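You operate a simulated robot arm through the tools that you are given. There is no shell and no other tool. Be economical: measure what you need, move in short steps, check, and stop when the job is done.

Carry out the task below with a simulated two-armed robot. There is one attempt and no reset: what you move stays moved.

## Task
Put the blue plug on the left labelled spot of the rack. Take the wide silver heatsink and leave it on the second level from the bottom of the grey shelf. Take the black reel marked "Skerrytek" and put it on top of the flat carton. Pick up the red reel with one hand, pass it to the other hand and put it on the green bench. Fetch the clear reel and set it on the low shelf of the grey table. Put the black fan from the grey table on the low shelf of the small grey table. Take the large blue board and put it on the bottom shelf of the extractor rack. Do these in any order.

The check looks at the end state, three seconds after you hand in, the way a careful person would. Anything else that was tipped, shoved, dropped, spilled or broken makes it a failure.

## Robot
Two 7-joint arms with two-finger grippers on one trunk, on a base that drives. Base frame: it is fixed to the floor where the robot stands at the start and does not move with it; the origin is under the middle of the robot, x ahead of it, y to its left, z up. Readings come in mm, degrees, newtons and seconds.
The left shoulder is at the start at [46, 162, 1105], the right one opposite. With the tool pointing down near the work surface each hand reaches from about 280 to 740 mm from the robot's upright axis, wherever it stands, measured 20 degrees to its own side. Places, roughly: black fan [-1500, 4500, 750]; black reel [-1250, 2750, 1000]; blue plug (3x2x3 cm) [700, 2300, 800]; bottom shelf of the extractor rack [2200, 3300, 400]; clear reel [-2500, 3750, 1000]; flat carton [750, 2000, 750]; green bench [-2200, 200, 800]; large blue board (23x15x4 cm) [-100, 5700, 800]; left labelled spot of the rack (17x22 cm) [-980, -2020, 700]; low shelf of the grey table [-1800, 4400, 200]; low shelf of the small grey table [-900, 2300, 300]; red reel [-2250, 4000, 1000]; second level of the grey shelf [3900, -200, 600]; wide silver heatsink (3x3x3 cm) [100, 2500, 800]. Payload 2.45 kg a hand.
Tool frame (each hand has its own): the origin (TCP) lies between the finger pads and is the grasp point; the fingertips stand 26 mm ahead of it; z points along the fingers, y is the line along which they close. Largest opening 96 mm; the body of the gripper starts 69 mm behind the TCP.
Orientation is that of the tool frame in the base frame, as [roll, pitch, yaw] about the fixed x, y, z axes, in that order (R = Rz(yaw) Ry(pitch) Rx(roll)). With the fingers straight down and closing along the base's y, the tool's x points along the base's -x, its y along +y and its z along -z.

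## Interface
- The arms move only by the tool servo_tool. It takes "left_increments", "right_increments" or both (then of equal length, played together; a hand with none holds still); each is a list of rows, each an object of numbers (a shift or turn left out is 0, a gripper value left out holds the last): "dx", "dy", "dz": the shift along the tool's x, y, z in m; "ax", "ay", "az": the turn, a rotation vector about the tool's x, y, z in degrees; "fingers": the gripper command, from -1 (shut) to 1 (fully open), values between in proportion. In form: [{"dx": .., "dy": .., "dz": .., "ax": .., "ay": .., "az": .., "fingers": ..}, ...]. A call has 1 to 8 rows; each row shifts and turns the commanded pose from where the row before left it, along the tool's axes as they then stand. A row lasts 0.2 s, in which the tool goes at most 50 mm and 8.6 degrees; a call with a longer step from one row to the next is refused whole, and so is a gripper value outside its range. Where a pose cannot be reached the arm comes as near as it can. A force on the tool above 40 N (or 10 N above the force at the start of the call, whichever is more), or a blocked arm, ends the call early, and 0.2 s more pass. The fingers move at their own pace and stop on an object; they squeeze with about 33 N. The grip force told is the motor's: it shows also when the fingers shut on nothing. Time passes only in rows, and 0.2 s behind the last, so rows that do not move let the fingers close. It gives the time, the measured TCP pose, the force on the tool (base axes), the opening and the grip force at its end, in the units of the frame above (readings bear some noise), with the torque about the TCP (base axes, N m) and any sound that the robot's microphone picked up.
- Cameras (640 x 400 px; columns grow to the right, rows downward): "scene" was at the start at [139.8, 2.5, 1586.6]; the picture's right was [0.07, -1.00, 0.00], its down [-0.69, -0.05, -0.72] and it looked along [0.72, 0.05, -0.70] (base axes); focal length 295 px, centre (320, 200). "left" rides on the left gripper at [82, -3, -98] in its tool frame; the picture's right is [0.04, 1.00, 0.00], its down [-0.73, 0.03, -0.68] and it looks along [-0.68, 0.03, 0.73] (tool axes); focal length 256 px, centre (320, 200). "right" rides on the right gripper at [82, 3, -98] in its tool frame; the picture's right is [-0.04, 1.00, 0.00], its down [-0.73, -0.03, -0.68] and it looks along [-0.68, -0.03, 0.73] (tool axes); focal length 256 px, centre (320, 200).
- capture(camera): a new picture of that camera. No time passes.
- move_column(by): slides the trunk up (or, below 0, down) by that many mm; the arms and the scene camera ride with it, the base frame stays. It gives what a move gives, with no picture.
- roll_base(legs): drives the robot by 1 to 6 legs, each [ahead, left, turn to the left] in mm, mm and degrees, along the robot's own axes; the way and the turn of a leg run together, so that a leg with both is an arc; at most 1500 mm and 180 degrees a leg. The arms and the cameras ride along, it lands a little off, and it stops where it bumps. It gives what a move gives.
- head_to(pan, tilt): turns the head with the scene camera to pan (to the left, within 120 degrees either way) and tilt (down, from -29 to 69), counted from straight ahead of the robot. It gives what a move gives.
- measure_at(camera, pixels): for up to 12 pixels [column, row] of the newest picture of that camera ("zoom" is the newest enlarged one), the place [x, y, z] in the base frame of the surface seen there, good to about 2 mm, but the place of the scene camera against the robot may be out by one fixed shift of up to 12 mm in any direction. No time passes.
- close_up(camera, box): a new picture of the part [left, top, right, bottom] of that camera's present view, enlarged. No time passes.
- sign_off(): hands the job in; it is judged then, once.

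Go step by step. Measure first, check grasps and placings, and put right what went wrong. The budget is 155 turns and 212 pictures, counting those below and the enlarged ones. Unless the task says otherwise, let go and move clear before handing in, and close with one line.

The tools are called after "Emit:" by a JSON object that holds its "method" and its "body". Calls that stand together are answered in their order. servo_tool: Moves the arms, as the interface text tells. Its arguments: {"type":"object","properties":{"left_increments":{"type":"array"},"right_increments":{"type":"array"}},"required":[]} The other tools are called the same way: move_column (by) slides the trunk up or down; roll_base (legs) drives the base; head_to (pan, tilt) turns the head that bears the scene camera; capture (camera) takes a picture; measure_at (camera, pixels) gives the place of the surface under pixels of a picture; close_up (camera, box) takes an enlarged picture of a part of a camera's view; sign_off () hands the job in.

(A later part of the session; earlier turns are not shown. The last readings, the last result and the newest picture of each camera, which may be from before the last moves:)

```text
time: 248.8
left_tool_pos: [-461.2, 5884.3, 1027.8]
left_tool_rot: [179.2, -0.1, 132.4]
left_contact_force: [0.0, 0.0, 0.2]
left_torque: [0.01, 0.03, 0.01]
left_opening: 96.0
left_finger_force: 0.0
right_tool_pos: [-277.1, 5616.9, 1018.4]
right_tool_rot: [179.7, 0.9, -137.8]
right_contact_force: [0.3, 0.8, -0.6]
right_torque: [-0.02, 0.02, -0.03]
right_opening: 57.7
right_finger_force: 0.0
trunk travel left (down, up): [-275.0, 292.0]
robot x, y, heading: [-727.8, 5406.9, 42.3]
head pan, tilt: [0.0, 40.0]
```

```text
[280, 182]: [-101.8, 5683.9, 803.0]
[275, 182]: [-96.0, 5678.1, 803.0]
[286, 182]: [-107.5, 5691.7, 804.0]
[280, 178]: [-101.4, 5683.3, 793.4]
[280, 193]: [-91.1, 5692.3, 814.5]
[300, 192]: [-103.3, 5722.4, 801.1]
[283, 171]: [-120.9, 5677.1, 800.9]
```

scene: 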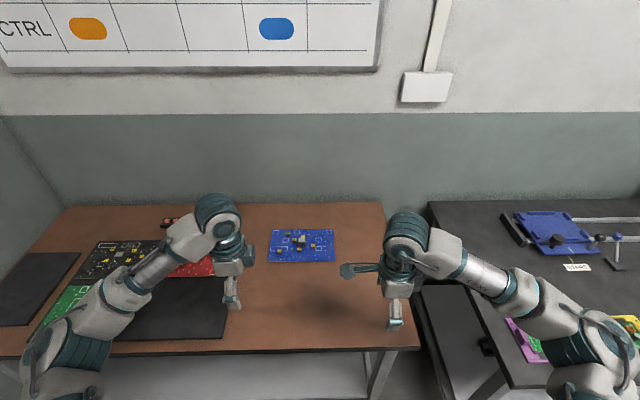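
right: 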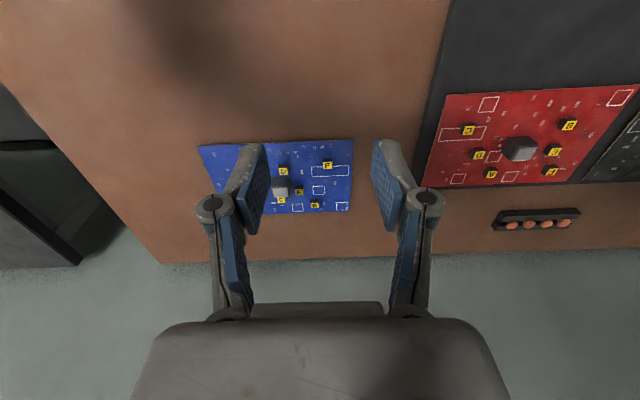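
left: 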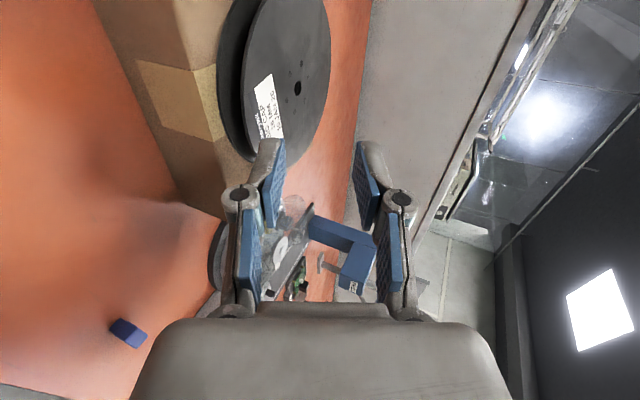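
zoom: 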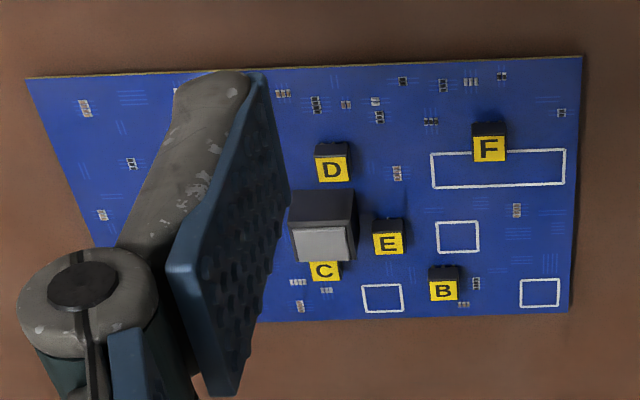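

Block centre ≈ (-93,5691), s 4291, c 3740. I move over it at height and drop to z≈870.

Emit:
{"method": "servo_tool", "body": {"right_increments": [{"dx": -0.0376, "dy": -0.0136}, {"dx": -0.0376, "dy": -0.0136}, {"dx": -0.0376, "dy": -0.0136}, {"dx": -0.0376, "dy": -0.0136}, {"dx": -0.0376, "dy": -0.0136}, {"dz": 0.045}, {"dz": 0.045}, {"dz": 0.045}]}}

Emit:
{"method": "capture", "body": {"camera": "right"}}

Emit:
{"method": "close_up", "body": {"camera": "right", "box": [220, 100, 420, 240]}}

```text
time: 250.6
left_tool_pos: [-474.5, 5896.1, 1027.2]
left_tool_rot: [179.0, 0.7, 132.4]
left_contact_force: [-0.6, 0.3, -0.4]
left_torque: [-0.03, 0.0, -0.01]
left_opening: 96.2
left_finger_force: 0.1
right_tool_pos: [-99.8, 5706.4, 891.3]
right_tool_rot: [-179.5, 1.0, -137.7]
right_contact_force: [0.4, -0.5, 0.1]
right_torque: [-0.03, 0.02, 0.01]
right_opening: 57.5
right_finger_force: 0.0
trunk travel left (down, up): [-275.0, 292.0]
robot x, y, heading: [-729.7, 5408.3, 42.2]
head pan, tilt: [0.0, 40.0]
```

```text
130 pictures are left
```

right: 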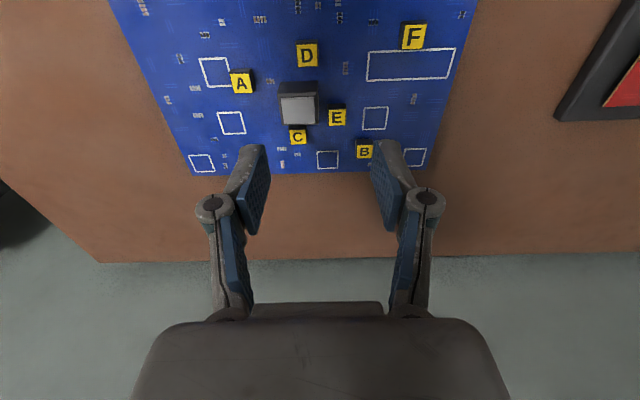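

```text
2.86 times, centred on (320, 170) of right
```

zoom: 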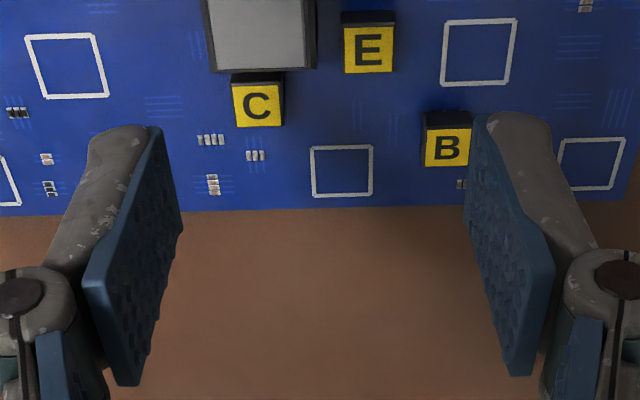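

I measure the block's top face from here.

Emit:
{"method": "measure_at", "body": {"camera": "right", "pixels": [[299, 110], [284, 110], [314, 110], [299, 99], [299, 121], [337, 118], [297, 137], [300, 86], [307, 55], [242, 82]]}}

Emit:
{"method": "servo_tool", "body": {"right_increments": [{}, {}]}}

```text
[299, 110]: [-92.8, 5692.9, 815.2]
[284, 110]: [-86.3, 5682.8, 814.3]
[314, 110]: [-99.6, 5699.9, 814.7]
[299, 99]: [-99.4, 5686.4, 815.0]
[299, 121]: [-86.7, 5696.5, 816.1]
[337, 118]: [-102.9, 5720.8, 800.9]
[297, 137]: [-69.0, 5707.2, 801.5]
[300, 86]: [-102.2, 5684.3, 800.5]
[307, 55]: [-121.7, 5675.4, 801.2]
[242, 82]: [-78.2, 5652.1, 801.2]
```

```text
time: 251.2
left_tool_pos: [-459.8, 5879.1, 1030.8]
left_tool_rot: [178.9, -0.2, 132.3]
left_contact_force: [-0.1, 0.2, -0.2]
left_torque: [0.04, 0.02, 0.0]
left_opening: 95.9
left_finger_force: 0.0
right_tool_pos: [-87.4, 5692.6, 889.5]
right_tool_rot: [179.7, 1.0, -137.9]
right_contact_force: [0.2, -0.3, -0.9]
right_torque: [0.03, -0.01, 0.01]
right_opening: 57.8
right_finger_force: 0.0
trunk travel left (down, up): [-275.0, 292.0]
robot x, y, heading: [-722.5, 5405.8, 42.0]
head pan, tilt: [0.0, 40.0]
```

TCP is within 5 mm of the block centre (some sway after moves). I correct, descend to z≈829, and close.

Emit:
{"method": "servo_tool", "body": {"right_increments": [{"dx": 0.004, "dy": 0.003, "dz": 0.02}, {"dz": 0.02}, {"dz": 0.018}, {}, {}, {"fingers": -1}, {}, {}]}}

Emit:
{"method": "capture", "body": {"camera": "right"}}

```text
time: 253.0
left_tool_pos: [-466.4, 5884.3, 1030.1]
left_tool_rot: [178.9, 0.1, 132.3]
left_contact_force: [0.2, -0.2, -0.5]
left_torque: [0.05, 0.04, 0.01]
left_opening: 95.8
left_finger_force: 0.0
right_tool_pos: [-98.4, 5696.1, 834.3]
right_tool_rot: [180.0, 1.2, -137.7]
right_contact_force: [1.2, -1.0, 8.6]
right_torque: [0.01, 0.36, 0.16]
right_opening: 27.3
right_finger_force: 32.9
trunk travel left (down, up): [-275.0, 292.0]
robot x, y, heading: [-724.9, 5408.5, 42.2]
head pan, tilt: [0.0, 40.0]
```

```text
128 pictures are left
```

right: 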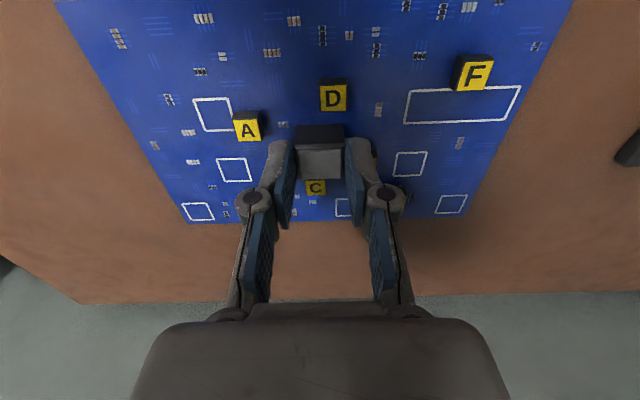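

Gripped at 27 mm with a slight upward load. I lift 30 mm gently and check whether the board comes level.

Emit:
{"method": "servo_tool", "body": {"right_increments": [{"dz": -0.01}, {"dz": -0.02}, {}, {}]}}

Emit:
{"method": "capture", "body": {"camera": "right"}}

Emit:
{"method": "capture", "body": {"camera": "scene"}}

```text
time: 254.0
left_tool_pos: [-469.7, 5889.4, 1028.8]
left_tool_rot: [178.9, 0.4, 132.4]
left_contact_force: [1.0, 0.8, 0.6]
left_torque: [0.0, 0.02, -0.01]
left_opening: 95.9
left_finger_force: 0.2
right_tool_pos: [-100.7, 5700.3, 862.9]
right_tool_rot: [-179.8, 1.0, -137.6]
right_contact_force: [-0.4, 0.4, -1.7]
right_torque: [-0.01, -0.02, 0.02]
right_opening: 27.6
right_finger_force: 33.0
trunk travel left (down, up): [-275.0, 292.0]
robot x, y, heading: [-726.9, 5409.2, 42.1]
head pan, tilt: [0.0, 40.0]
```

```text
127 pictures are left
```

right: 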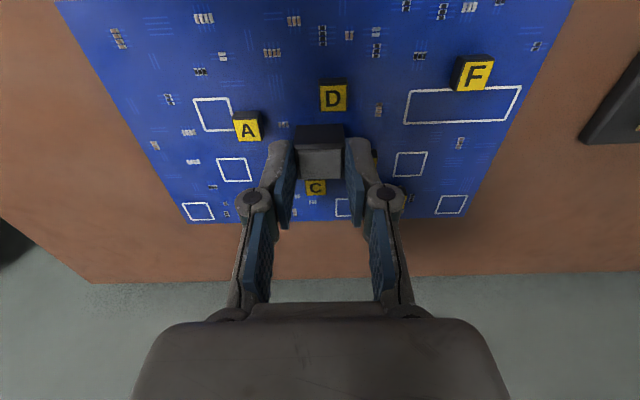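

```text
126 pictures are left
```

scene: 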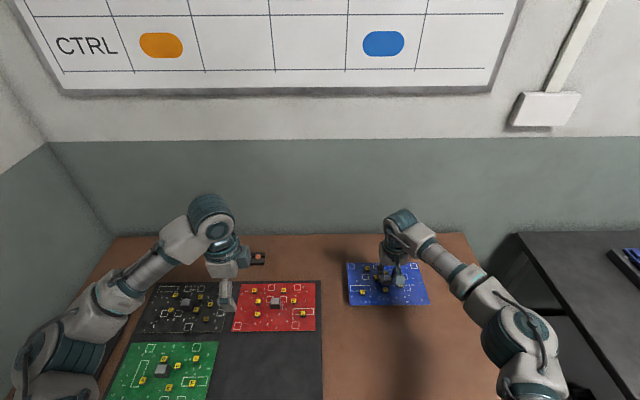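

The board is held level. I lift and retract it, back off and strafe right along the aisle to the extractor rack.

Emit:
{"method": "servo_tool", "body": {"right_increments": [{"dz": -0.04}, {"dz": -0.04}, {"dz": -0.04}, {"dx": 0.04}, {"dx": 0.04}, {"dx": 0.04}, {"dx": 0.04}, {}]}}

Emit:
{"method": "roll_base", "body": {"legs": [[-290, 0, 0], [0, -1500, 0], [0, -1500, 0], [0, -550, 0]]}}

Emit:
{"method": "head_to", "body": {"pan": 0, "tilt": 35}}

Emit:
{"method": "capture", "body": {"camera": "scene"}}

```text
time: 255.8
left_tool_pos: [-469.1, 5890.9, 1026.1]
left_tool_rot: [179.1, 0.6, 132.3]
left_contact_force: [-0.4, -0.1, 0.5]
left_torque: [-0.02, 0.02, 0.0]
left_opening: 96.1
left_finger_force: 0.1
right_tool_pos: [-223.7, 5590.7, 980.6]
right_tool_rot: [-179.7, 1.0, -137.6]
right_contact_force: [-0.7, 0.4, -1.4]
right_torque: [-0.01, 0.06, 0.03]
right_opening: 27.4
right_finger_force: 32.9
trunk travel left (down, up): [-275.0, 292.0]
robot x, y, heading: [-728.6, 5408.6, 41.9]
head pan, tilt: [0.0, 40.0]
```

```text
time: 274.5
left_tool_pos: [1681.4, 3082.2, 1027.2]
left_tool_rot: [179.0, 0.9, 132.4]
left_contact_force: [-0.5, 0.5, -0.4]
left_torque: [-0.01, 0.01, 0.02]
left_opening: 96.1
left_finger_force: 0.1
right_tool_pos: [1929.1, 2782.0, 982.5]
right_tool_rot: [-179.4, 1.0, -137.7]
right_contact_force: [0.1, -0.4, -2.1]
right_torque: [-0.01, 0.01, -0.01]
right_opening: 27.2
right_finger_force: 32.8
trunk travel left (down, up): [-275.0, 292.0]
robot x, y, heading: [1433.4, 2592.7, 42.4]
head pan, tilt: [0.0, 40.0]
```

```text
time: 275.2
left_tool_pos: [1676.4, 3083.3, 1029.7]
left_tool_rot: [178.7, 0.9, 132.6]
left_contact_force: [0.0, 0.4, 0.5]
left_torque: [-0.04, 0.01, 0.05]
left_opening: 96.0
left_finger_force: 0.0
right_tool_pos: [1922.7, 2783.5, 984.3]
right_tool_rot: [-179.3, 1.3, -137.6]
right_contact_force: [-0.3, 0.0, -2.6]
right_torque: [-0.03, -0.04, 0.06]
right_opening: 27.4
right_finger_force: 33.0
trunk travel left (down, up): [-275.0, 292.0]
robot x, y, heading: [1428.6, 2598.0, 42.4]
head pan, tilt: [0.0, 35.0]
```

```text
125 pictures are left
```

scene: 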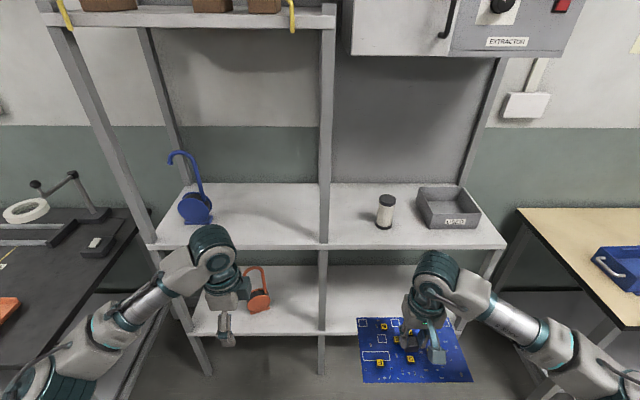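

The rack's right bay is empty on the bottom shelf, behind my board. I measure edges and posts.

Emit:
{"method": "measure_at", "body": {"camera": "scene", "pixels": [[420, 245], [280, 245], [322, 290], [322, 335], [270, 328], [350, 328], [345, 300], [350, 275], [478, 275], [496, 249], [200, 330], [468, 310]]}}

```text
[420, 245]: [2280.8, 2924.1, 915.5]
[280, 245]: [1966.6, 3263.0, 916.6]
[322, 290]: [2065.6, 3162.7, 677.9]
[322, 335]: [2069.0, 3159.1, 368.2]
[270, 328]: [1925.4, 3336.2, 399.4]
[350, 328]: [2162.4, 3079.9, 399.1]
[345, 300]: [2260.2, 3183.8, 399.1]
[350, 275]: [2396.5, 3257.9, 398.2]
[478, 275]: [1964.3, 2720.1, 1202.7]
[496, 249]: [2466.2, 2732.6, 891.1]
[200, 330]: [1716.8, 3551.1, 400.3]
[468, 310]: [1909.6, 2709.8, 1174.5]
```

Right bay: s 395–955, shelf front c≈3662, z 399, shelf above from 890. I lower the trunk, retract the left hand 150 mm, extend the right hand and lower the board to ~z 510.

Emit:
{"method": "move_column", "body": {"by": -265}}

Emit:
{"method": "servo_tool", "body": {"left_increments": [{"dy": -0.03}, {"dy": -0.03}, {"dy": -0.03}, {"dy": -0.03}, {"dy": -0.03}, {}, {}, {}], "right_increments": [{"dx": -0.03, "dz": 0.03}, {"dx": -0.03, "dz": 0.03}, {"dx": -0.03, "dz": 0.03}, {"dx": -0.03, "dz": 0.03}, {"dx": -0.03, "dz": 0.03}, {"dx": -0.02, "dz": 0.03}, {"dz": 0.02}, {}]}}

Emit:
{"method": "capture", "body": {"camera": "scene"}}

Emit:
{"method": "capture", "body": {"camera": "right"}}

```text
time: 277.9
left_tool_pos: [1686.3, 3072.5, 767.5]
left_tool_rot: [178.5, 0.4, 132.5]
left_contact_force: [-0.7, -0.1, -0.1]
left_torque: [0.03, -0.01, 0.0]
left_opening: 96.2
left_finger_force: 0.1
right_tool_pos: [1933.0, 2771.3, 718.6]
right_tool_rot: [180.0, 1.4, -137.7]
right_contact_force: [-0.1, -0.2, -2.1]
right_torque: [0.01, 0.0, 0.02]
right_opening: 27.2
right_finger_force: 32.9
trunk travel left (down, up): [-10.0, 557.0]
robot x, y, heading: [1432.3, 2597.0, 42.3]
head pan, tilt: [0.0, 35.0]
```

```text
time: 279.7
left_tool_pos: [1574.8, 2969.5, 762.6]
left_tool_rot: [178.7, 0.3, 132.3]
left_contact_force: [-0.8, 0.6, -0.5]
left_torque: [0.0, 0.01, 0.01]
left_opening: 96.0
left_finger_force: 0.1
right_tool_pos: [2062.3, 2889.6, 520.7]
right_tool_rot: [-179.9, 1.2, -137.7]
right_contact_force: [-0.3, 0.0, -2.1]
right_torque: [0.0, 0.01, 0.02]
right_opening: 27.7
right_finger_force: 32.7
trunk travel left (down, up): [-10.0, 557.0]
robot x, y, heading: [1432.3, 2593.0, 41.9]
head pan, tilt: [0.0, 35.0]
```

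```text
124 pictures are left
```

scene: 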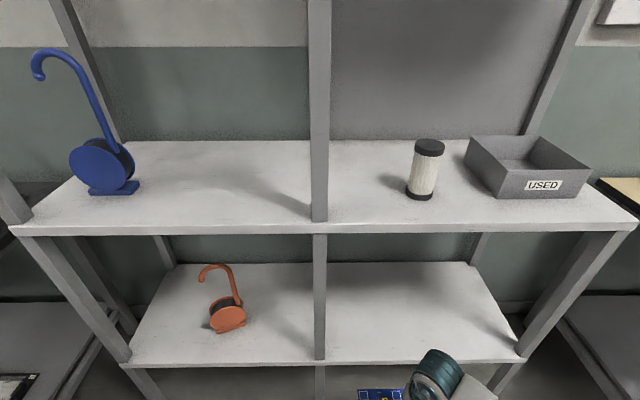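

```text
123 pictures are left
```

right: 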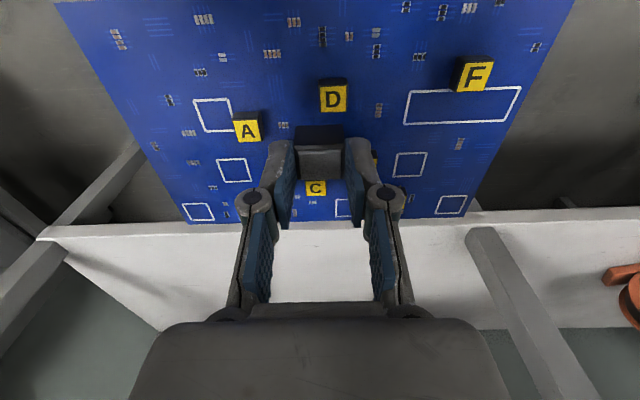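

I check the height of the right wrist (437,360) relative to the shelf above before going in.

Emit:
{"method": "measure_at", "body": {"camera": "scene", "pixels": [[437, 352], [437, 375], [420, 370], [380, 395], [480, 395], [420, 231], [420, 238]]}}

Emit:
{"method": "roll_base", "body": {"legs": [[0, -87, 0], [120, 0, 0]]}}

Emit:
{"method": "head_to", "body": {"pan": -15, "tilt": 50}}

Emit:
{"method": "capture", "body": {"camera": "scene"}}

```text
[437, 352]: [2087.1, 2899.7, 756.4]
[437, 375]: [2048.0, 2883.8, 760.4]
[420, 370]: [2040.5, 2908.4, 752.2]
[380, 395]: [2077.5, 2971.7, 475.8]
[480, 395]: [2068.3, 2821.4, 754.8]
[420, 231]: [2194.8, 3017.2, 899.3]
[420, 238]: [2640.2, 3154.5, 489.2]
```

```text
time: 281.6
left_tool_pos: [1713.0, 2999.7, 758.5]
left_tool_rot: [179.0, 1.0, 132.7]
left_contact_force: [-0.2, 0.1, 0.3]
left_torque: [-0.04, -0.01, 0.01]
left_opening: 95.8
left_finger_force: 0.0
right_tool_pos: [2201.5, 2916.7, 522.5]
right_tool_rot: [-179.2, 1.2, -137.5]
right_contact_force: [-0.2, 1.6, -2.5]
right_torque: [-0.11, -0.04, 0.02]
right_opening: 27.3
right_finger_force: 32.7
trunk travel left (down, up): [-10.0, 557.0]
robot x, y, heading: [1575.4, 2612.2, 42.5]
head pan, tilt: [0.0, 35.0]
```

```text
time: 282.4
left_tool_pos: [1715.6, 2988.9, 763.3]
left_tool_rot: [178.4, 0.1, 132.7]
left_contact_force: [-0.1, -0.7, 0.5]
left_torque: [-0.02, 0.01, 0.0]
left_opening: 96.3
left_finger_force: 0.0
right_tool_pos: [2201.8, 2910.9, 524.0]
right_tool_rot: [179.9, 1.6, -137.4]
right_contact_force: [0.7, 0.7, -1.2]
right_torque: [-0.02, 0.04, 0.02]
right_opening: 27.4
right_finger_force: 32.7
trunk travel left (down, up): [-10.0, 557.0]
robot x, y, heading: [1576.3, 2611.8, 42.1]
head pan, tilt: [-15.0, 50.0]
```

```text
122 pictures are left
```

scene: 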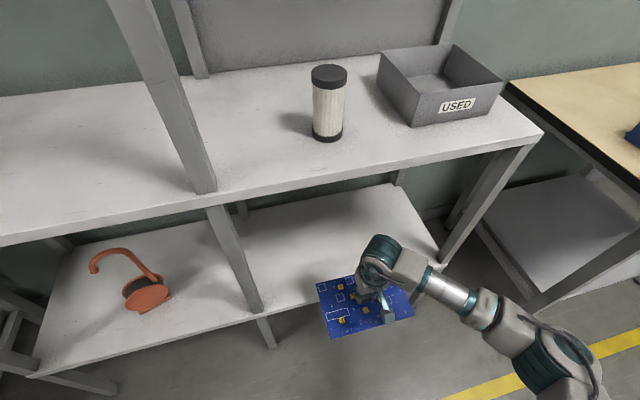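

I measure the forearm/elbow positions versus the right post to make sure the arm passes beside it.

Emit:
{"method": "measure_at", "body": {"camera": "scene", "pixels": [[430, 285], [470, 303], [500, 325], [540, 350], [490, 295], [445, 262], [520, 160], [460, 240], [375, 245], [400, 255]]}}

```text
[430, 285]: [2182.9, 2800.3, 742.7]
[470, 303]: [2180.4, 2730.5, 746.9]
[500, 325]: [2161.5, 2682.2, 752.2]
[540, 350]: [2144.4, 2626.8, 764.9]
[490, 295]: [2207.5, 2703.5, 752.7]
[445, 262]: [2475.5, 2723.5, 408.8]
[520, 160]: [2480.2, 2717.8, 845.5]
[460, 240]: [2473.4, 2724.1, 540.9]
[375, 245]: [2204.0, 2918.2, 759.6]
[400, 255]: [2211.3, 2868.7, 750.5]
```

The forearm clears the right post by >100 mm. I drive 225 mm ahead.

Emit:
{"method": "roll_base", "body": {"legs": [[225, 0, 0]]}}

Emit:
{"method": "capture", "body": {"camera": "right"}}

Emit:
{"method": "capture", "body": {"camera": "scene"}}

```text
time: 284.1
left_tool_pos: [1893.6, 3127.7, 767.0]
left_tool_rot: [178.4, -0.8, 132.4]
left_contact_force: [0.8, -0.7, 0.2]
left_torque: [0.01, 0.03, 0.0]
left_opening: 95.8
left_finger_force: 0.1
right_tool_pos: [2378.8, 3051.9, 520.4]
right_tool_rot: [179.0, 1.4, -137.7]
right_contact_force: [0.3, -0.8, -2.1]
right_torque: [0.01, 0.04, 0.0]
right_opening: 27.6
right_finger_force: 32.9
trunk travel left (down, up): [-10.0, 557.0]
robot x, y, heading: [1743.4, 2763.8, 41.9]
head pan, tilt: [-15.0, 50.0]
```

```text
121 pictures are left
```

right: 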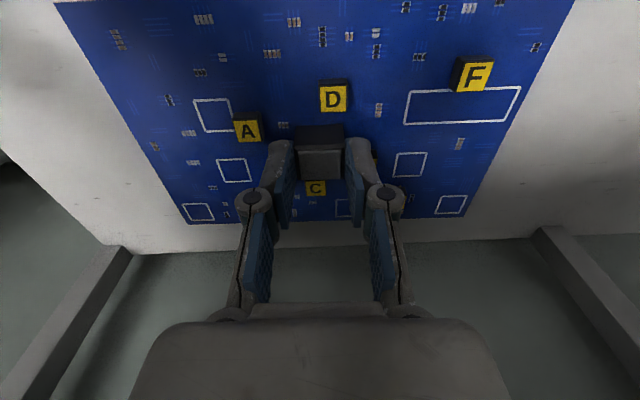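

```text
120 pictures are left
```

scene: 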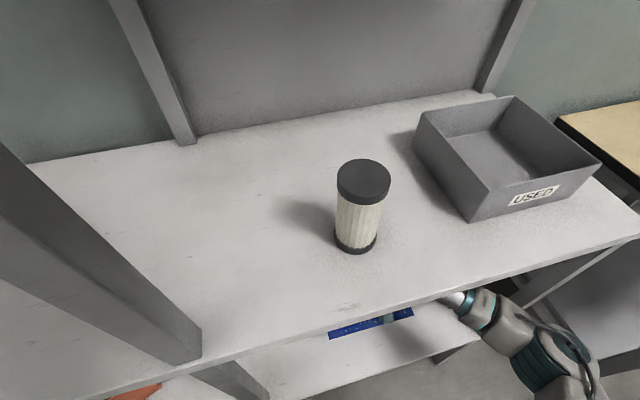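

I check the shelf's back edge and height with the right camera before setting down.

Emit:
{"method": "measure_at", "body": {"camera": "right", "pixels": [[220, 245], [180, 240], [480, 225], [520, 150], [60, 60], [110, 200], [190, 215], [460, 210]]}}

```text
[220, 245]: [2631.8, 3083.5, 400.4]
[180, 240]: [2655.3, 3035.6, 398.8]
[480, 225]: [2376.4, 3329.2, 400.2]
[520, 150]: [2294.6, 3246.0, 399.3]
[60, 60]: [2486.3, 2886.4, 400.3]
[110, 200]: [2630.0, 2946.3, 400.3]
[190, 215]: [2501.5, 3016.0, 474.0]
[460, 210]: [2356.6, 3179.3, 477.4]
```

Shelf is z 400 with ample depth. I lower 62 mm, then a few mm more to contact.

Emit:
{"method": "servo_tool", "body": {"right_increments": [{"dz": 0.03}, {"dz": 0.03}, {}, {"dz": 0.003}, {}]}}

Emit:
{"method": "servo_tool", "body": {"right_increments": [{"dz": 0.003}, {}]}}

Emit:
{"method": "capture", "body": {"camera": "right"}}

```text
time: 285.3
left_tool_pos: [1883.6, 3131.3, 767.3]
left_tool_rot: [178.0, -0.1, 132.5]
left_contact_force: [0.0, 0.4, -0.2]
left_torque: [-0.02, -0.07, -0.03]
left_opening: 95.9
left_finger_force: 0.1
right_tool_pos: [2375.6, 3055.6, 463.7]
right_tool_rot: [179.7, 1.9, -137.6]
right_contact_force: [-0.1, -0.4, -3.0]
right_torque: [-0.01, -0.04, 0.0]
right_opening: 27.7
right_finger_force: 32.6
trunk travel left (down, up): [-10.0, 557.0]
robot x, y, heading: [1741.2, 2764.6, 42.1]
head pan, tilt: [-15.0, 50.0]
```

```text
time: 285.9
left_tool_pos: [1886.2, 3127.2, 768.2]
left_tool_rot: [177.9, -0.3, 132.6]
left_contact_force: [0.6, 0.3, -0.3]
left_torque: [0.02, 0.02, -0.01]
left_opening: 96.1
left_finger_force: 0.1
right_tool_pos: [2374.2, 3053.8, 460.8]
right_tool_rot: [179.5, 2.0, -137.6]
right_contact_force: [-0.2, 0.2, -1.6]
right_torque: [-0.04, 0.02, -0.02]
right_opening: 27.5
right_finger_force: 33.0
trunk travel left (down, up): [-10.0, 557.0]
robot x, y, heading: [1747.2, 2765.8, 42.1]
head pan, tilt: [-15.0, 50.0]
```

```text
119 pictures are left
```

right: 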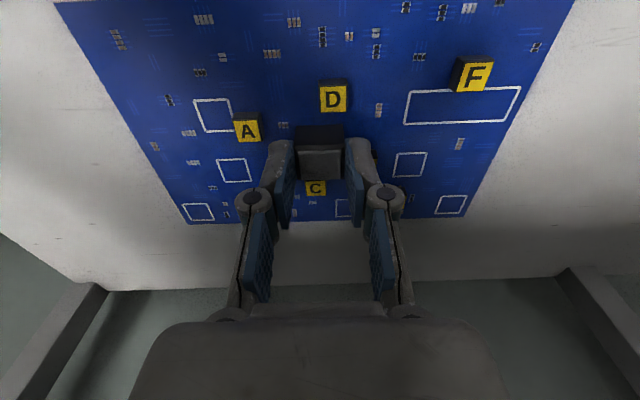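

Not yet in contact (z 461, no upward force). I continue down in small steps until the load shows, then open.

Emit:
{"method": "servo_tool", "body": {"right_increments": [{"dz": 0.003}, {}, {"dz": 0.003}, {}]}}

Emit:
{"method": "servo_tool", "body": {"right_increments": [{"dz": 0.003}, {}]}}

```text
time: 286.9
left_tool_pos: [1885.9, 3128.6, 767.3]
left_tool_rot: [178.0, -0.2, 132.6]
left_contact_force: [-0.4, 0.1, 0.1]
left_torque: [0.02, 0.0, -0.01]
left_opening: 96.2
left_finger_force: 0.1
right_tool_pos: [2375.8, 3053.5, 455.4]
right_tool_rot: [179.6, 1.8, -137.6]
right_contact_force: [0.7, 0.1, -0.5]
right_torque: [-0.1, 0.0, -0.01]
right_opening: 27.6
right_finger_force: 33.2
trunk travel left (down, up): [-10.0, 557.0]
robot x, y, heading: [1742.6, 2766.3, 42.3]
head pan, tilt: [-15.0, 50.0]
```

```text
time: 287.5
left_tool_pos: [1886.2, 3127.6, 769.2]
left_tool_rot: [177.9, -0.3, 132.4]
left_contact_force: [0.1, -0.2, 0.0]
left_torque: [0.01, -0.01, -0.01]
left_opening: 95.8
left_finger_force: 0.1
right_tool_pos: [2375.6, 3054.4, 454.5]
right_tool_rot: [179.7, 2.2, -137.6]
right_contact_force: [-0.6, -3.8, 11.9]
right_torque: [-0.4, 0.34, 0.02]
right_opening: 27.5
right_finger_force: 32.9
trunk travel left (down, up): [-10.0, 557.0]
robot x, y, heading: [1746.8, 2767.3, 42.0]
head pan, tilt: [-15.0, 50.0]
```

Contact (+12 N). I open to ~58 mm and lift straight up 60 mm.

Emit:
{"method": "servo_tool", "body": {"right_increments": [{"fingers": 0.2}, {}, {"dz": -0.02}, {"dz": -0.04}, {}]}}

Emit:
{"method": "capture", "body": {"camera": "right"}}

```text
time: 288.7
left_tool_pos: [1886.6, 3129.6, 767.7]
left_tool_rot: [178.1, -0.3, 132.5]
left_contact_force: [-0.5, 0.0, 0.0]
left_torque: [0.02, 0.01, 0.02]
left_opening: 96.0
left_finger_force: 0.1
right_tool_pos: [2374.8, 3052.1, 513.0]
right_tool_rot: [179.6, 1.8, -137.6]
right_contact_force: [0.5, 0.1, -0.3]
right_torque: [0.0, 0.0, 0.0]
right_opening: 57.5
right_finger_force: 0.1
trunk travel left (down, up): [-10.0, 557.0]
robot x, y, heading: [1745.9, 2765.0, 42.2]
head pan, tilt: [-15.0, 50.0]
```

```text
118 pictures are left
```

right: 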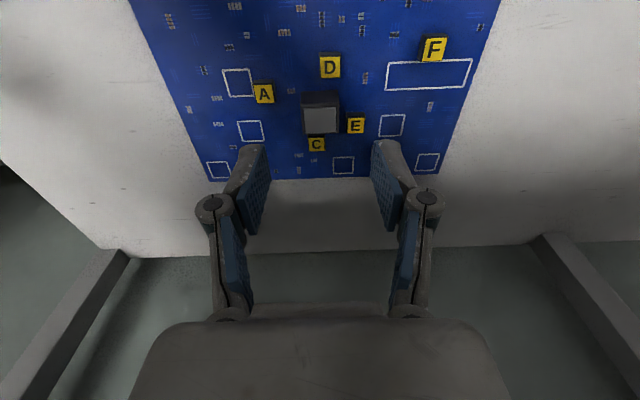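

The blue board rests on the bottom shelf. I back out, raise the trunk, retract the right hand, then turn to the brown bench.

Emit:
{"method": "roll_base", "body": {"legs": [[-320, 0, 0]]}}

Emit:
{"method": "move_column", "body": {"by": 265}}

Emit:
{"method": "servo_tool", "body": {"right_increments": [{"dx": 0.03, "dz": -0.035}, {"dx": 0.03, "dz": -0.035}, {"dx": 0.03, "dz": -0.035}, {"dx": 0.03, "dz": -0.035}, {"dx": 0.03, "dz": -0.035}, {"dx": 0.02, "dz": -0.035}, {}]}}

Emit:
{"method": "roll_base", "body": {"legs": [[0, 0, 180], [0, -760, 0]]}}

Emit:
{"method": "head_to", "body": {"pan": 0, "tilt": 40}}

Emit:
{"method": "capture", "body": {"camera": "scene"}}

```text
time: 290.8
left_tool_pos: [1649.9, 2914.8, 767.9]
left_tool_rot: [178.0, -0.3, 132.5]
left_contact_force: [0.0, -0.1, -0.1]
left_torque: [0.03, 0.02, 0.01]
left_opening: 95.8
left_finger_force: 0.1
right_tool_pos: [2138.4, 2838.1, 512.3]
right_tool_rot: [179.6, 2.0, -137.6]
right_contact_force: [0.0, 0.9, -0.1]
right_torque: [-0.01, 0.03, -0.02]
right_opening: 57.6
right_finger_force: 0.0
trunk travel left (down, up): [-10.0, 557.0]
robot x, y, heading: [1510.5, 2549.0, 42.4]
head pan, tilt: [-15.0, 50.0]
```

```text
time: 293.5
left_tool_pos: [1645.9, 2912.4, 1035.1]
left_tool_rot: [177.8, -0.3, 132.5]
left_contact_force: [-0.3, 0.0, -0.7]
left_torque: [0.01, 0.0, 0.0]
left_opening: 96.0
left_finger_force: 0.1
right_tool_pos: [2136.6, 2835.1, 779.5]
right_tool_rot: [179.6, 2.2, -137.6]
right_contact_force: [0.5, -0.5, -0.5]
right_torque: [0.0, -0.01, -0.06]
right_opening: 57.6
right_finger_force: 0.1
trunk travel left (down, up): [-275.0, 292.0]
robot x, y, heading: [1507.7, 2549.6, 42.3]
head pan, tilt: [-15.0, 50.0]
```

```text
time: 295.1
left_tool_pos: [1646.9, 2912.1, 1034.6]
left_tool_rot: [177.7, -0.4, 132.5]
left_contact_force: [-0.9, -0.7, 0.2]
left_torque: [0.0, 0.0, -0.03]
left_opening: 96.0
left_finger_force: 0.1
right_tool_pos: [2007.9, 2714.3, 984.2]
right_tool_rot: [179.6, 2.2, -137.8]
right_contact_force: [0.7, -0.2, -0.6]
right_torque: [-0.01, 0.0, 0.01]
right_opening: 57.6
right_finger_force: 0.1
trunk travel left (down, up): [-275.0, 292.0]
robot x, y, heading: [1509.4, 2551.1, 42.1]
head pan, tilt: [-15.0, 50.0]
```

```text
time: 306.6
left_tool_pos: [864.2, 2737.3, 1034.2]
left_tool_rot: [177.6, -0.1, -46.8]
left_contact_force: [0.2, -0.1, 0.3]
left_torque: [0.01, 0.01, 0.0]
left_opening: 96.1
left_finger_force: 0.0
right_tool_pos: [502.6, 2932.5, 984.6]
right_tool_rot: [179.9, 2.2, 43.1]
right_contact_force: [-0.3, 0.4, -0.5]
right_torque: [0.02, -0.01, -0.05]
right_opening: 57.8
right_finger_force: 0.0
trunk travel left (down, up): [-275.0, 292.0]
robot x, y, heading: [994.5, 3104.4, -137.4]
head pan, tilt: [-15.0, 50.0]
```

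```text
time: 307.3
left_tool_pos: [867.4, 2740.2, 1036.2]
left_tool_rot: [177.5, -0.1, -46.8]
left_contact_force: [-0.3, -1.6, 0.6]
left_torque: [0.0, 0.03, 0.01]
left_opening: 96.0
left_finger_force: 0.1
right_tool_pos: [506.2, 2932.7, 987.0]
right_tool_rot: [179.6, 2.4, 43.1]
right_contact_force: [0.3, -0.4, -0.9]
right_torque: [0.01, -0.02, 0.02]
right_opening: 57.6
right_finger_force: 0.1
trunk travel left (down, up): [-275.0, 292.0]
robot x, y, heading: [999.7, 3101.9, -137.2]
head pan, tilt: [0.0, 40.0]
```

```text
117 pictures are left
```

scene: 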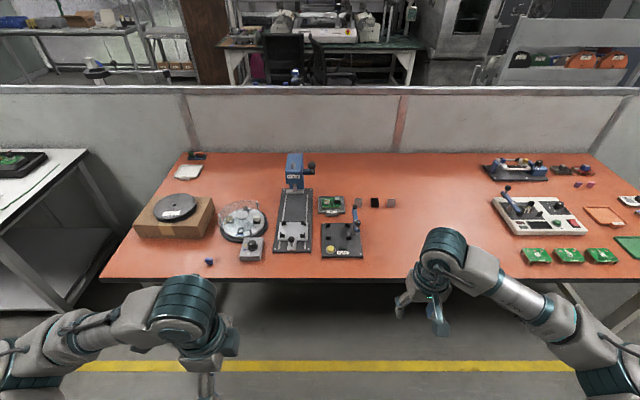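

Small cubes at (358–391,202) and the plug at (209,262). I zoom on both and measure.

Emit:
{"method": "close_up", "body": {"camera": "scene", "box": [305, 180, 415, 265]}}

Emit:
{"method": "measure_at", "body": {"camera": "zoom", "pixels": [[307, 130], [400, 130], [500, 130], [301, 120], [318, 120], [482, 120], [520, 120], [360, 180], [240, 135]]}}

Emit:
{"method": "close_up", "body": {"camera": "scene", "box": [180, 230, 280, 290]}}

Emit:
{"method": "measure_at", "body": {"camera": "zoom", "pixels": [[187, 205], [187, 195], [187, 220], [205, 205], [300, 200], [450, 50], [460, 130]]}}

```text
4.71 times, centred on (360, 222) of scene
```

zoom: 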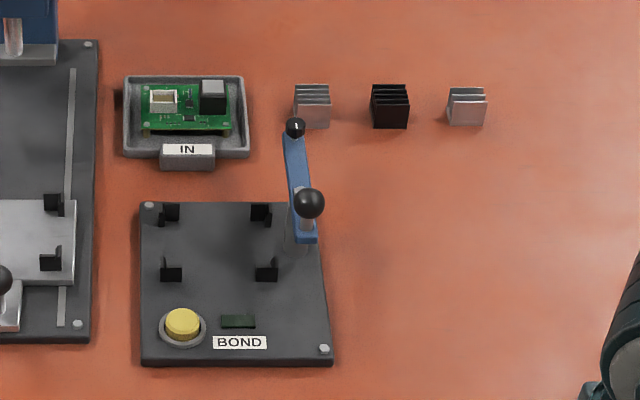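

```text
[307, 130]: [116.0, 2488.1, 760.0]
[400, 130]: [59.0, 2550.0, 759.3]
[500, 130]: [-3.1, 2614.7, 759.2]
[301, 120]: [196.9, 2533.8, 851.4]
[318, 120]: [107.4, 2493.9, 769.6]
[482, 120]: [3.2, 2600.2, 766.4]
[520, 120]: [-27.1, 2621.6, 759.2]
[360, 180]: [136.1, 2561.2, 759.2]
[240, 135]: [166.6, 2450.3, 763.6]
```

```text
6.40 times, centred on (230, 260) of scene
```

zoom: 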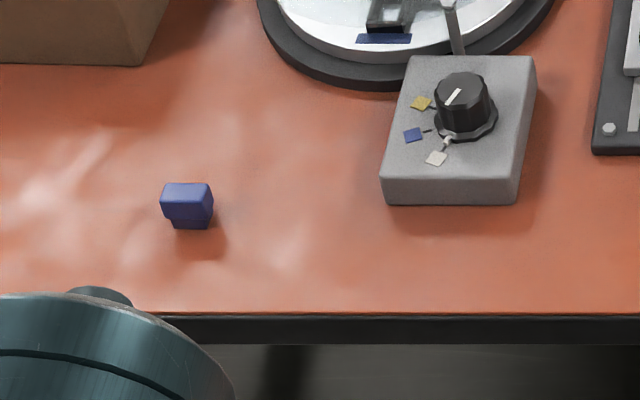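

```text
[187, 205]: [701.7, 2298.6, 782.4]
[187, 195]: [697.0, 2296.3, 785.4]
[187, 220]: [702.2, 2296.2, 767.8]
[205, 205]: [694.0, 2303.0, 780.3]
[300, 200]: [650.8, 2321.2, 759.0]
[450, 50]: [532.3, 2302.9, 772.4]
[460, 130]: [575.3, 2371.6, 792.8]
```

Two silver heatsinks: left (312,105) and right (466,105); I need a closer look to tell which is wider. I drive in so the right hand is over them.

Emit:
{"method": "roll_base", "body": {"legs": [[0, 76, -0.8], [410, 0, 0]]}}

Emit:
{"method": "capture", "body": {"camera": "right"}}

Emit:
{"method": "close_up", "body": {"camera": "right", "box": [180, 60, 480, 230]}}

Emit:
{"method": "capture", "body": {"camera": "scene"}}

```text
time: 310.5
left_tool_pos: [620.3, 2399.8, 1033.6]
left_tool_rot: [177.5, 0.5, -47.4]
left_contact_force: [0.7, -0.5, -0.4]
left_torque: [0.08, 0.06, 0.03]
left_opening: 95.9
left_finger_force: 0.0
right_tool_pos: [260.5, 2597.6, 990.2]
right_tool_rot: [-179.5, 2.6, 42.4]
right_contact_force: [1.0, -1.3, 0.2]
right_torque: [0.06, 0.08, 0.01]
right_opening: 57.6
right_finger_force: 0.2
trunk travel left (down, up): [-275.0, 292.0]
robot x, y, heading: [747.6, 2768.9, -138.0]
head pan, tilt: [0.0, 40.0]
```

```text
114 pictures are left
```

right: 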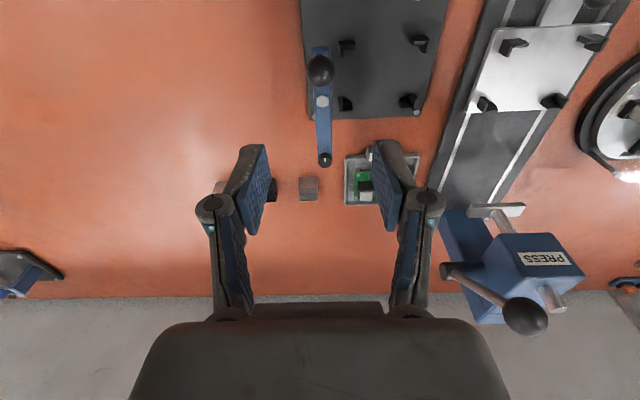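

```text
2.13 times, centred on (330, 145) of right
```

zoom: 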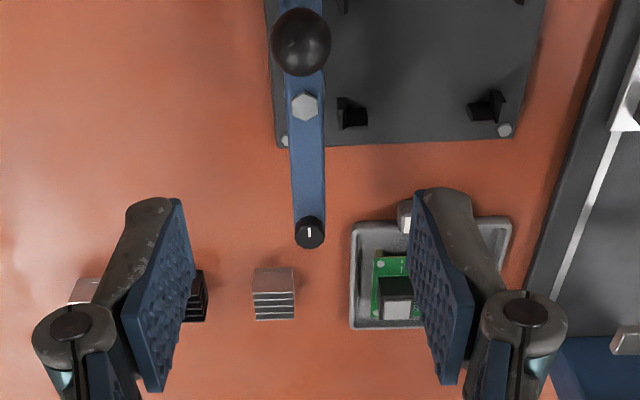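

```text
112 pictures are left
```

scene: 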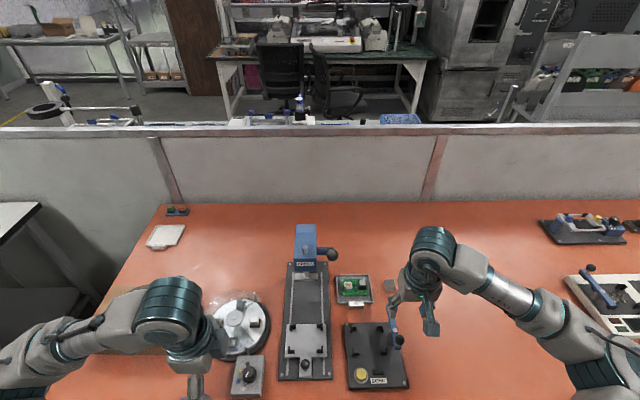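

The fingers hide part of the row. I pull the right hand back 90 mm and right 50 mm for a clear view of all three.

Emit:
{"method": "servo_tool", "body": {"right_increments": [{"dx": 0.045, "dy": -0.02}, {"dx": 0.045, "dy": -0.02}, {"dy": -0.03}, {"fingers": 0.2}, {}]}}

Emit:
{"method": "close_up", "body": {"camera": "right", "box": [200, 40, 440, 200]}}

```text
time: 311.7
left_tool_pos: [630.2, 2392.5, 1033.0]
left_tool_rot: [177.3, 0.9, -47.4]
left_contact_force: [0.6, -0.7, 0.8]
left_torque: [0.02, 0.01, 0.02]
left_opening: 96.2
left_finger_force: 0.0
right_tool_pos: [288.4, 2703.7, 989.4]
right_tool_rot: [-179.0, 2.8, 42.4]
right_contact_force: [1.0, 0.2, 0.7]
right_torque: [0.07, 0.02, 0.01]
right_opening: 57.4
right_finger_force: 0.1
trunk travel left (down, up): [-275.0, 292.0]
robot x, y, heading: [747.2, 2768.3, -138.0]
head pan, tilt: [0.0, 40.0]
```

```text
2.50 times, centred on (320, 120) of right
```

zoom: 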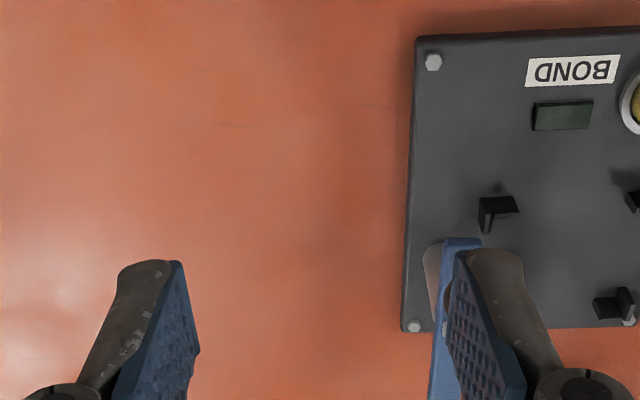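

The image is reversed (down = forward). I move the hand forward 150 mm instead.

Emit:
{"method": "servo_tool", "body": {"right_increments": [{"dx": -0.045}, {"dx": -0.045}, {"dx": -0.045}, {"dx": -0.02}, {}]}}

Emit:
{"method": "close_up", "body": {"camera": "right", "box": [180, 60, 460, 240]}}

```text
time: 313.1
left_tool_pos: [638.3, 2392.1, 1034.0]
left_tool_rot: [177.0, 1.6, -47.6]
left_contact_force: [0.6, -0.4, -0.2]
left_torque: [0.05, 0.07, 0.02]
left_opening: 96.3
left_finger_force: 0.0
right_tool_pos: [180.5, 2597.8, 1003.3]
right_tool_rot: [-178.3, 3.0, 42.4]
right_contact_force: [0.1, -1.1, -0.8]
right_torque: [0.11, 0.1, -0.02]
right_opening: 57.7
right_finger_force: 0.0
trunk travel left (down, up): [-275.0, 292.0]
robot x, y, heading: [743.9, 2771.3, -137.8]
head pan, tilt: [0.0, 40.0]
stopped in row 5 (right hand): the arm was blocked; the commanded pose is now the measured one
```

```text
2.22 times, centred on (320, 150) of right
```

zoom: 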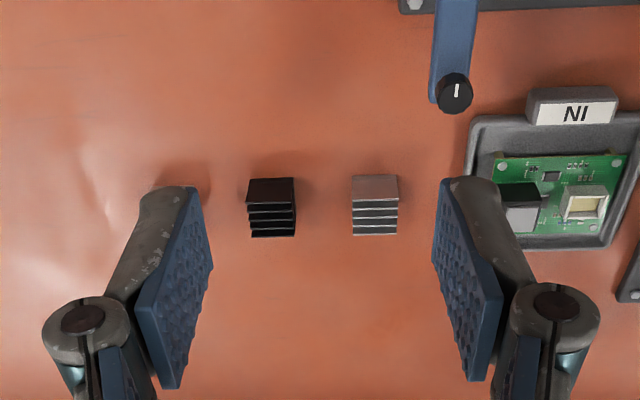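

The call ended with "arm blocked" though forces are low. I look at the scene and the right camera to see what could be touching.

Emit:
{"method": "capture", "body": {"camera": "scene"}}

Emit:
{"method": "capture", "body": {"camera": "right"}}

Emit:
{"method": "servo_tool", "body": {"right_increments": [{}, {}]}}

```text
109 pictures are left
```

scene: 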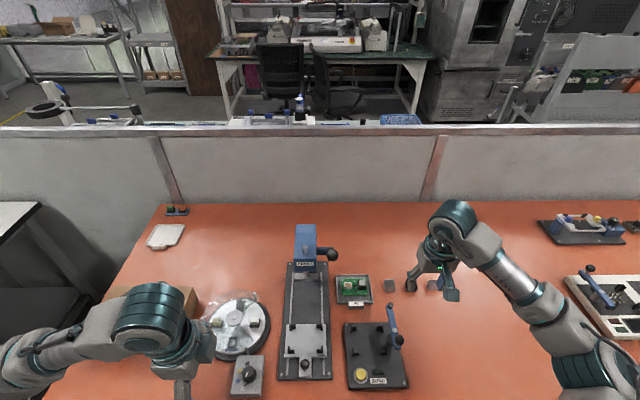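

```text
108 pictures are left
```

right: 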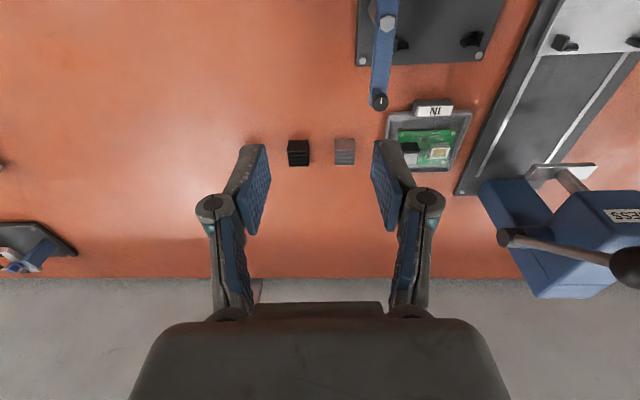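

```text
time: 313.9
left_tool_pos: [629.8, 2404.0, 1036.4]
left_tool_rot: [176.7, 1.4, -48.0]
left_contact_force: [0.4, -1.0, 0.1]
left_torque: [0.04, 0.04, 0.0]
left_opening: 96.1
left_finger_force: 0.0
right_tool_pos: [174.3, 2612.4, 1003.0]
right_tool_rot: [-178.5, 3.1, 42.1]
right_contact_force: [0.2, -1.1, 0.9]
right_torque: [0.05, 0.05, -0.03]
right_opening: 57.5
right_finger_force: 0.1
trunk travel left (down, up): [-275.0, 292.0]
robot x, y, heading: [739.3, 2775.3, -138.0]
head pan, tilt: [0.0, 40.0]
stopped in row 2 (right hand): the arm was blocked; the commanded pose is now the measured one
```

I measure the right elbow (575,345) and the tester beside it (590,300) to see if they touch.

Emit:
{"method": "measure_at", "body": {"camera": "scene", "pixels": [[540, 320], [560, 335], [585, 365], [620, 385], [575, 300], [600, 290], [590, 270], [610, 320], [520, 295], [150, 320], [100, 350], [30, 350]]}}

```text
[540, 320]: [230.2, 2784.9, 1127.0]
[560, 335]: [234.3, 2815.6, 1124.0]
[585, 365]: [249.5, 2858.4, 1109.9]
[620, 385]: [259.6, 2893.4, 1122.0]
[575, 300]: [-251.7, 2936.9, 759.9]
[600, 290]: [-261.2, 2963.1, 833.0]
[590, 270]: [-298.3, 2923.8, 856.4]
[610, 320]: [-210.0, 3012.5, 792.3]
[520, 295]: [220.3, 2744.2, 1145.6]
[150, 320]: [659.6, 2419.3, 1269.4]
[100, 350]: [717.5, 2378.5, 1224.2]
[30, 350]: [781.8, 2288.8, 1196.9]
```

Nothing touches; both hands have slowly drifted ~3° from vertical. I correct the right tool's tilt and see if it moves freely.

Emit:
{"method": "servo_tool", "body": {"right_increments": [{"ay": 3.1, "ax": -1.5}, {}, {"dx": 0.01}, {}]}}

Emit:
{"method": "measure_at", "body": {"camera": "right", "pixels": [[336, 147], [354, 147], [289, 150], [308, 150], [345, 152], [345, 142], [345, 163], [345, 138]]}}

```text
time: 314.9
left_tool_pos: [637.0, 2395.3, 1033.6]
left_tool_rot: [176.8, 1.9, -48.0]
left_contact_force: [0.3, -0.4, -0.3]
left_torque: [0.03, -0.02, 0.0]
left_opening: 95.7
left_finger_force: 0.0
right_tool_pos: [189.5, 2608.3, 1005.6]
right_tool_rot: [-179.6, -0.1, 42.0]
right_contact_force: [0.1, -0.5, 0.5]
right_torque: [0.05, 0.06, -0.01]
right_opening: 57.6
right_finger_force: 0.0
trunk travel left (down, up): [-275.0, 292.0]
robot x, y, heading: [741.0, 2774.8, -138.3]
head pan, tilt: [0.0, 40.0]
```

```text
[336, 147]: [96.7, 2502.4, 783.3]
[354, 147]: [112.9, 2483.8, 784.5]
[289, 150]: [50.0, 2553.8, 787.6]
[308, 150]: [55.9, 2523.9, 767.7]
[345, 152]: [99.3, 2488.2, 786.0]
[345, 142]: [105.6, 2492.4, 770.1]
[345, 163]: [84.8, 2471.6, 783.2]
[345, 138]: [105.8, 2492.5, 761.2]
```

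Left silver heatsink is ~28×29 mm. I move the hand 160 mm right to examine the other silver one the same way.

Emit:
{"method": "servo_tool", "body": {"right_increments": [{"dy": -0.04}, {"dy": -0.04}, {"dy": -0.04}, {"dy": -0.04}, {}]}}

Emit:
{"method": "close_up", "body": {"camera": "right", "box": [240, 80, 480, 240]}}

```text
time: 316.1
left_tool_pos: [615.5, 2418.9, 1038.9]
left_tool_rot: [176.9, 0.6, -48.3]
left_contact_force: [-0.1, -0.4, 0.0]
left_torque: [-0.02, -0.04, -0.01]
left_opening: 96.0
left_finger_force: 0.1
right_tool_pos: [59.5, 2753.3, 994.9]
right_tool_rot: [179.1, -0.2, 41.6]
right_contact_force: [-0.2, 1.2, 0.0]
right_torque: [-0.09, 0.0, 0.01]
right_opening: 57.7
right_finger_force: 0.0
trunk travel left (down, up): [-275.0, 292.0]
robot x, y, heading: [735.4, 2783.4, -138.3]
head pan, tilt: [0.0, 40.0]
```

```text
2.50 times, centred on (360, 160) of right
```

zoom: 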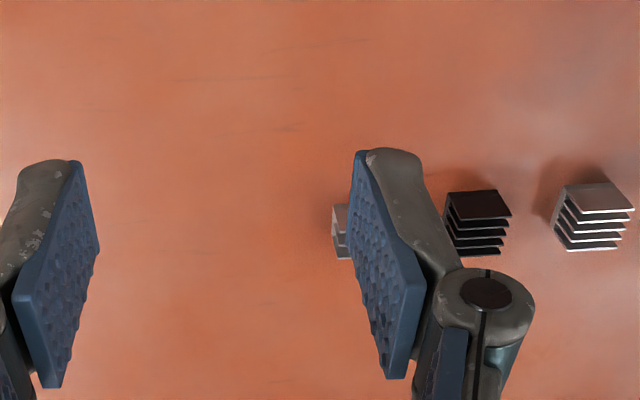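

It's half hidden behind the finger at zoom (342,230). I shift the hand 60 mm back and look again.

Emit:
{"method": "servo_tool", "body": {"right_increments": [{"dy": 0.03}, {"dy": 0.03}, {}, {}]}}

Emit:
{"method": "capture", "body": {"camera": "right"}}

Emit:
{"method": "close_up", "body": {"camera": "right", "box": [260, 100, 440, 220]}}

```text
time: 317.1
left_tool_pos: [611.0, 2423.6, 1040.2]
left_tool_rot: [176.8, 0.2, -48.1]
left_contact_force: [-0.7, 0.4, -0.3]
left_torque: [-0.06, 0.0, 0.04]
left_opening: 96.0
left_finger_force: 0.0
right_tool_pos: [95.3, 2712.6, 992.9]
right_tool_rot: [178.8, -0.2, 41.8]
right_contact_force: [-0.7, -0.1, 0.0]
right_torque: [-0.01, 0.01, 0.0]
right_opening: 57.7
right_finger_force: 0.2
trunk travel left (down, up): [-275.0, 292.0]
robot x, y, heading: [733.4, 2782.1, -138.2]
head pan, tilt: [0.0, 40.0]
```

```text
106 pictures are left
```

right: 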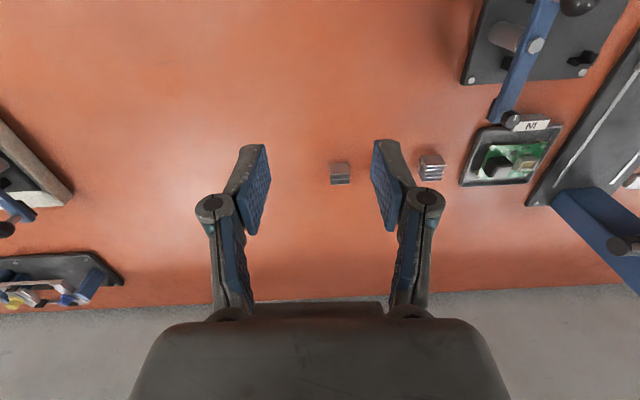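

```text
3.33 times, centred on (350, 160) of right
```

zoom: 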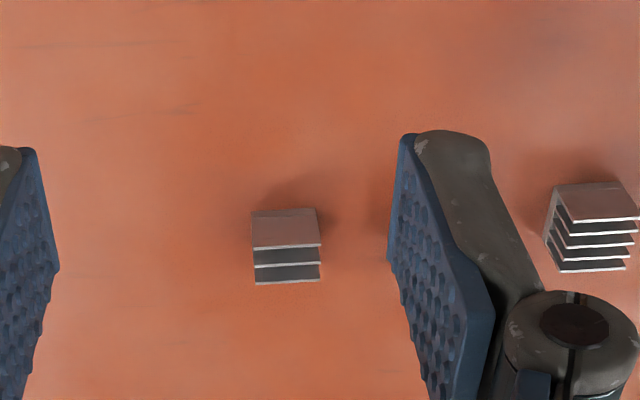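

The right silver one has only 3 fins and looks shorter. I measure both.

Emit:
{"method": "measure_at", "body": {"camera": "right", "pixels": [[331, 170], [350, 170], [340, 164], [340, 184], [340, 170], [422, 165], [443, 165], [432, 156], [432, 180]]}}

```text
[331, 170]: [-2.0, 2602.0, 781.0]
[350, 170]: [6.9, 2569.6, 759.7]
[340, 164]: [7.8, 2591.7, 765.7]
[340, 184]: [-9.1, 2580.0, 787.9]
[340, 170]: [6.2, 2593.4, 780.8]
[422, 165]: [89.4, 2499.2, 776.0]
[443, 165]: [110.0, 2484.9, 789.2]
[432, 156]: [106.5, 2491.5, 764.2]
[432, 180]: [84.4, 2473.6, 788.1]
```

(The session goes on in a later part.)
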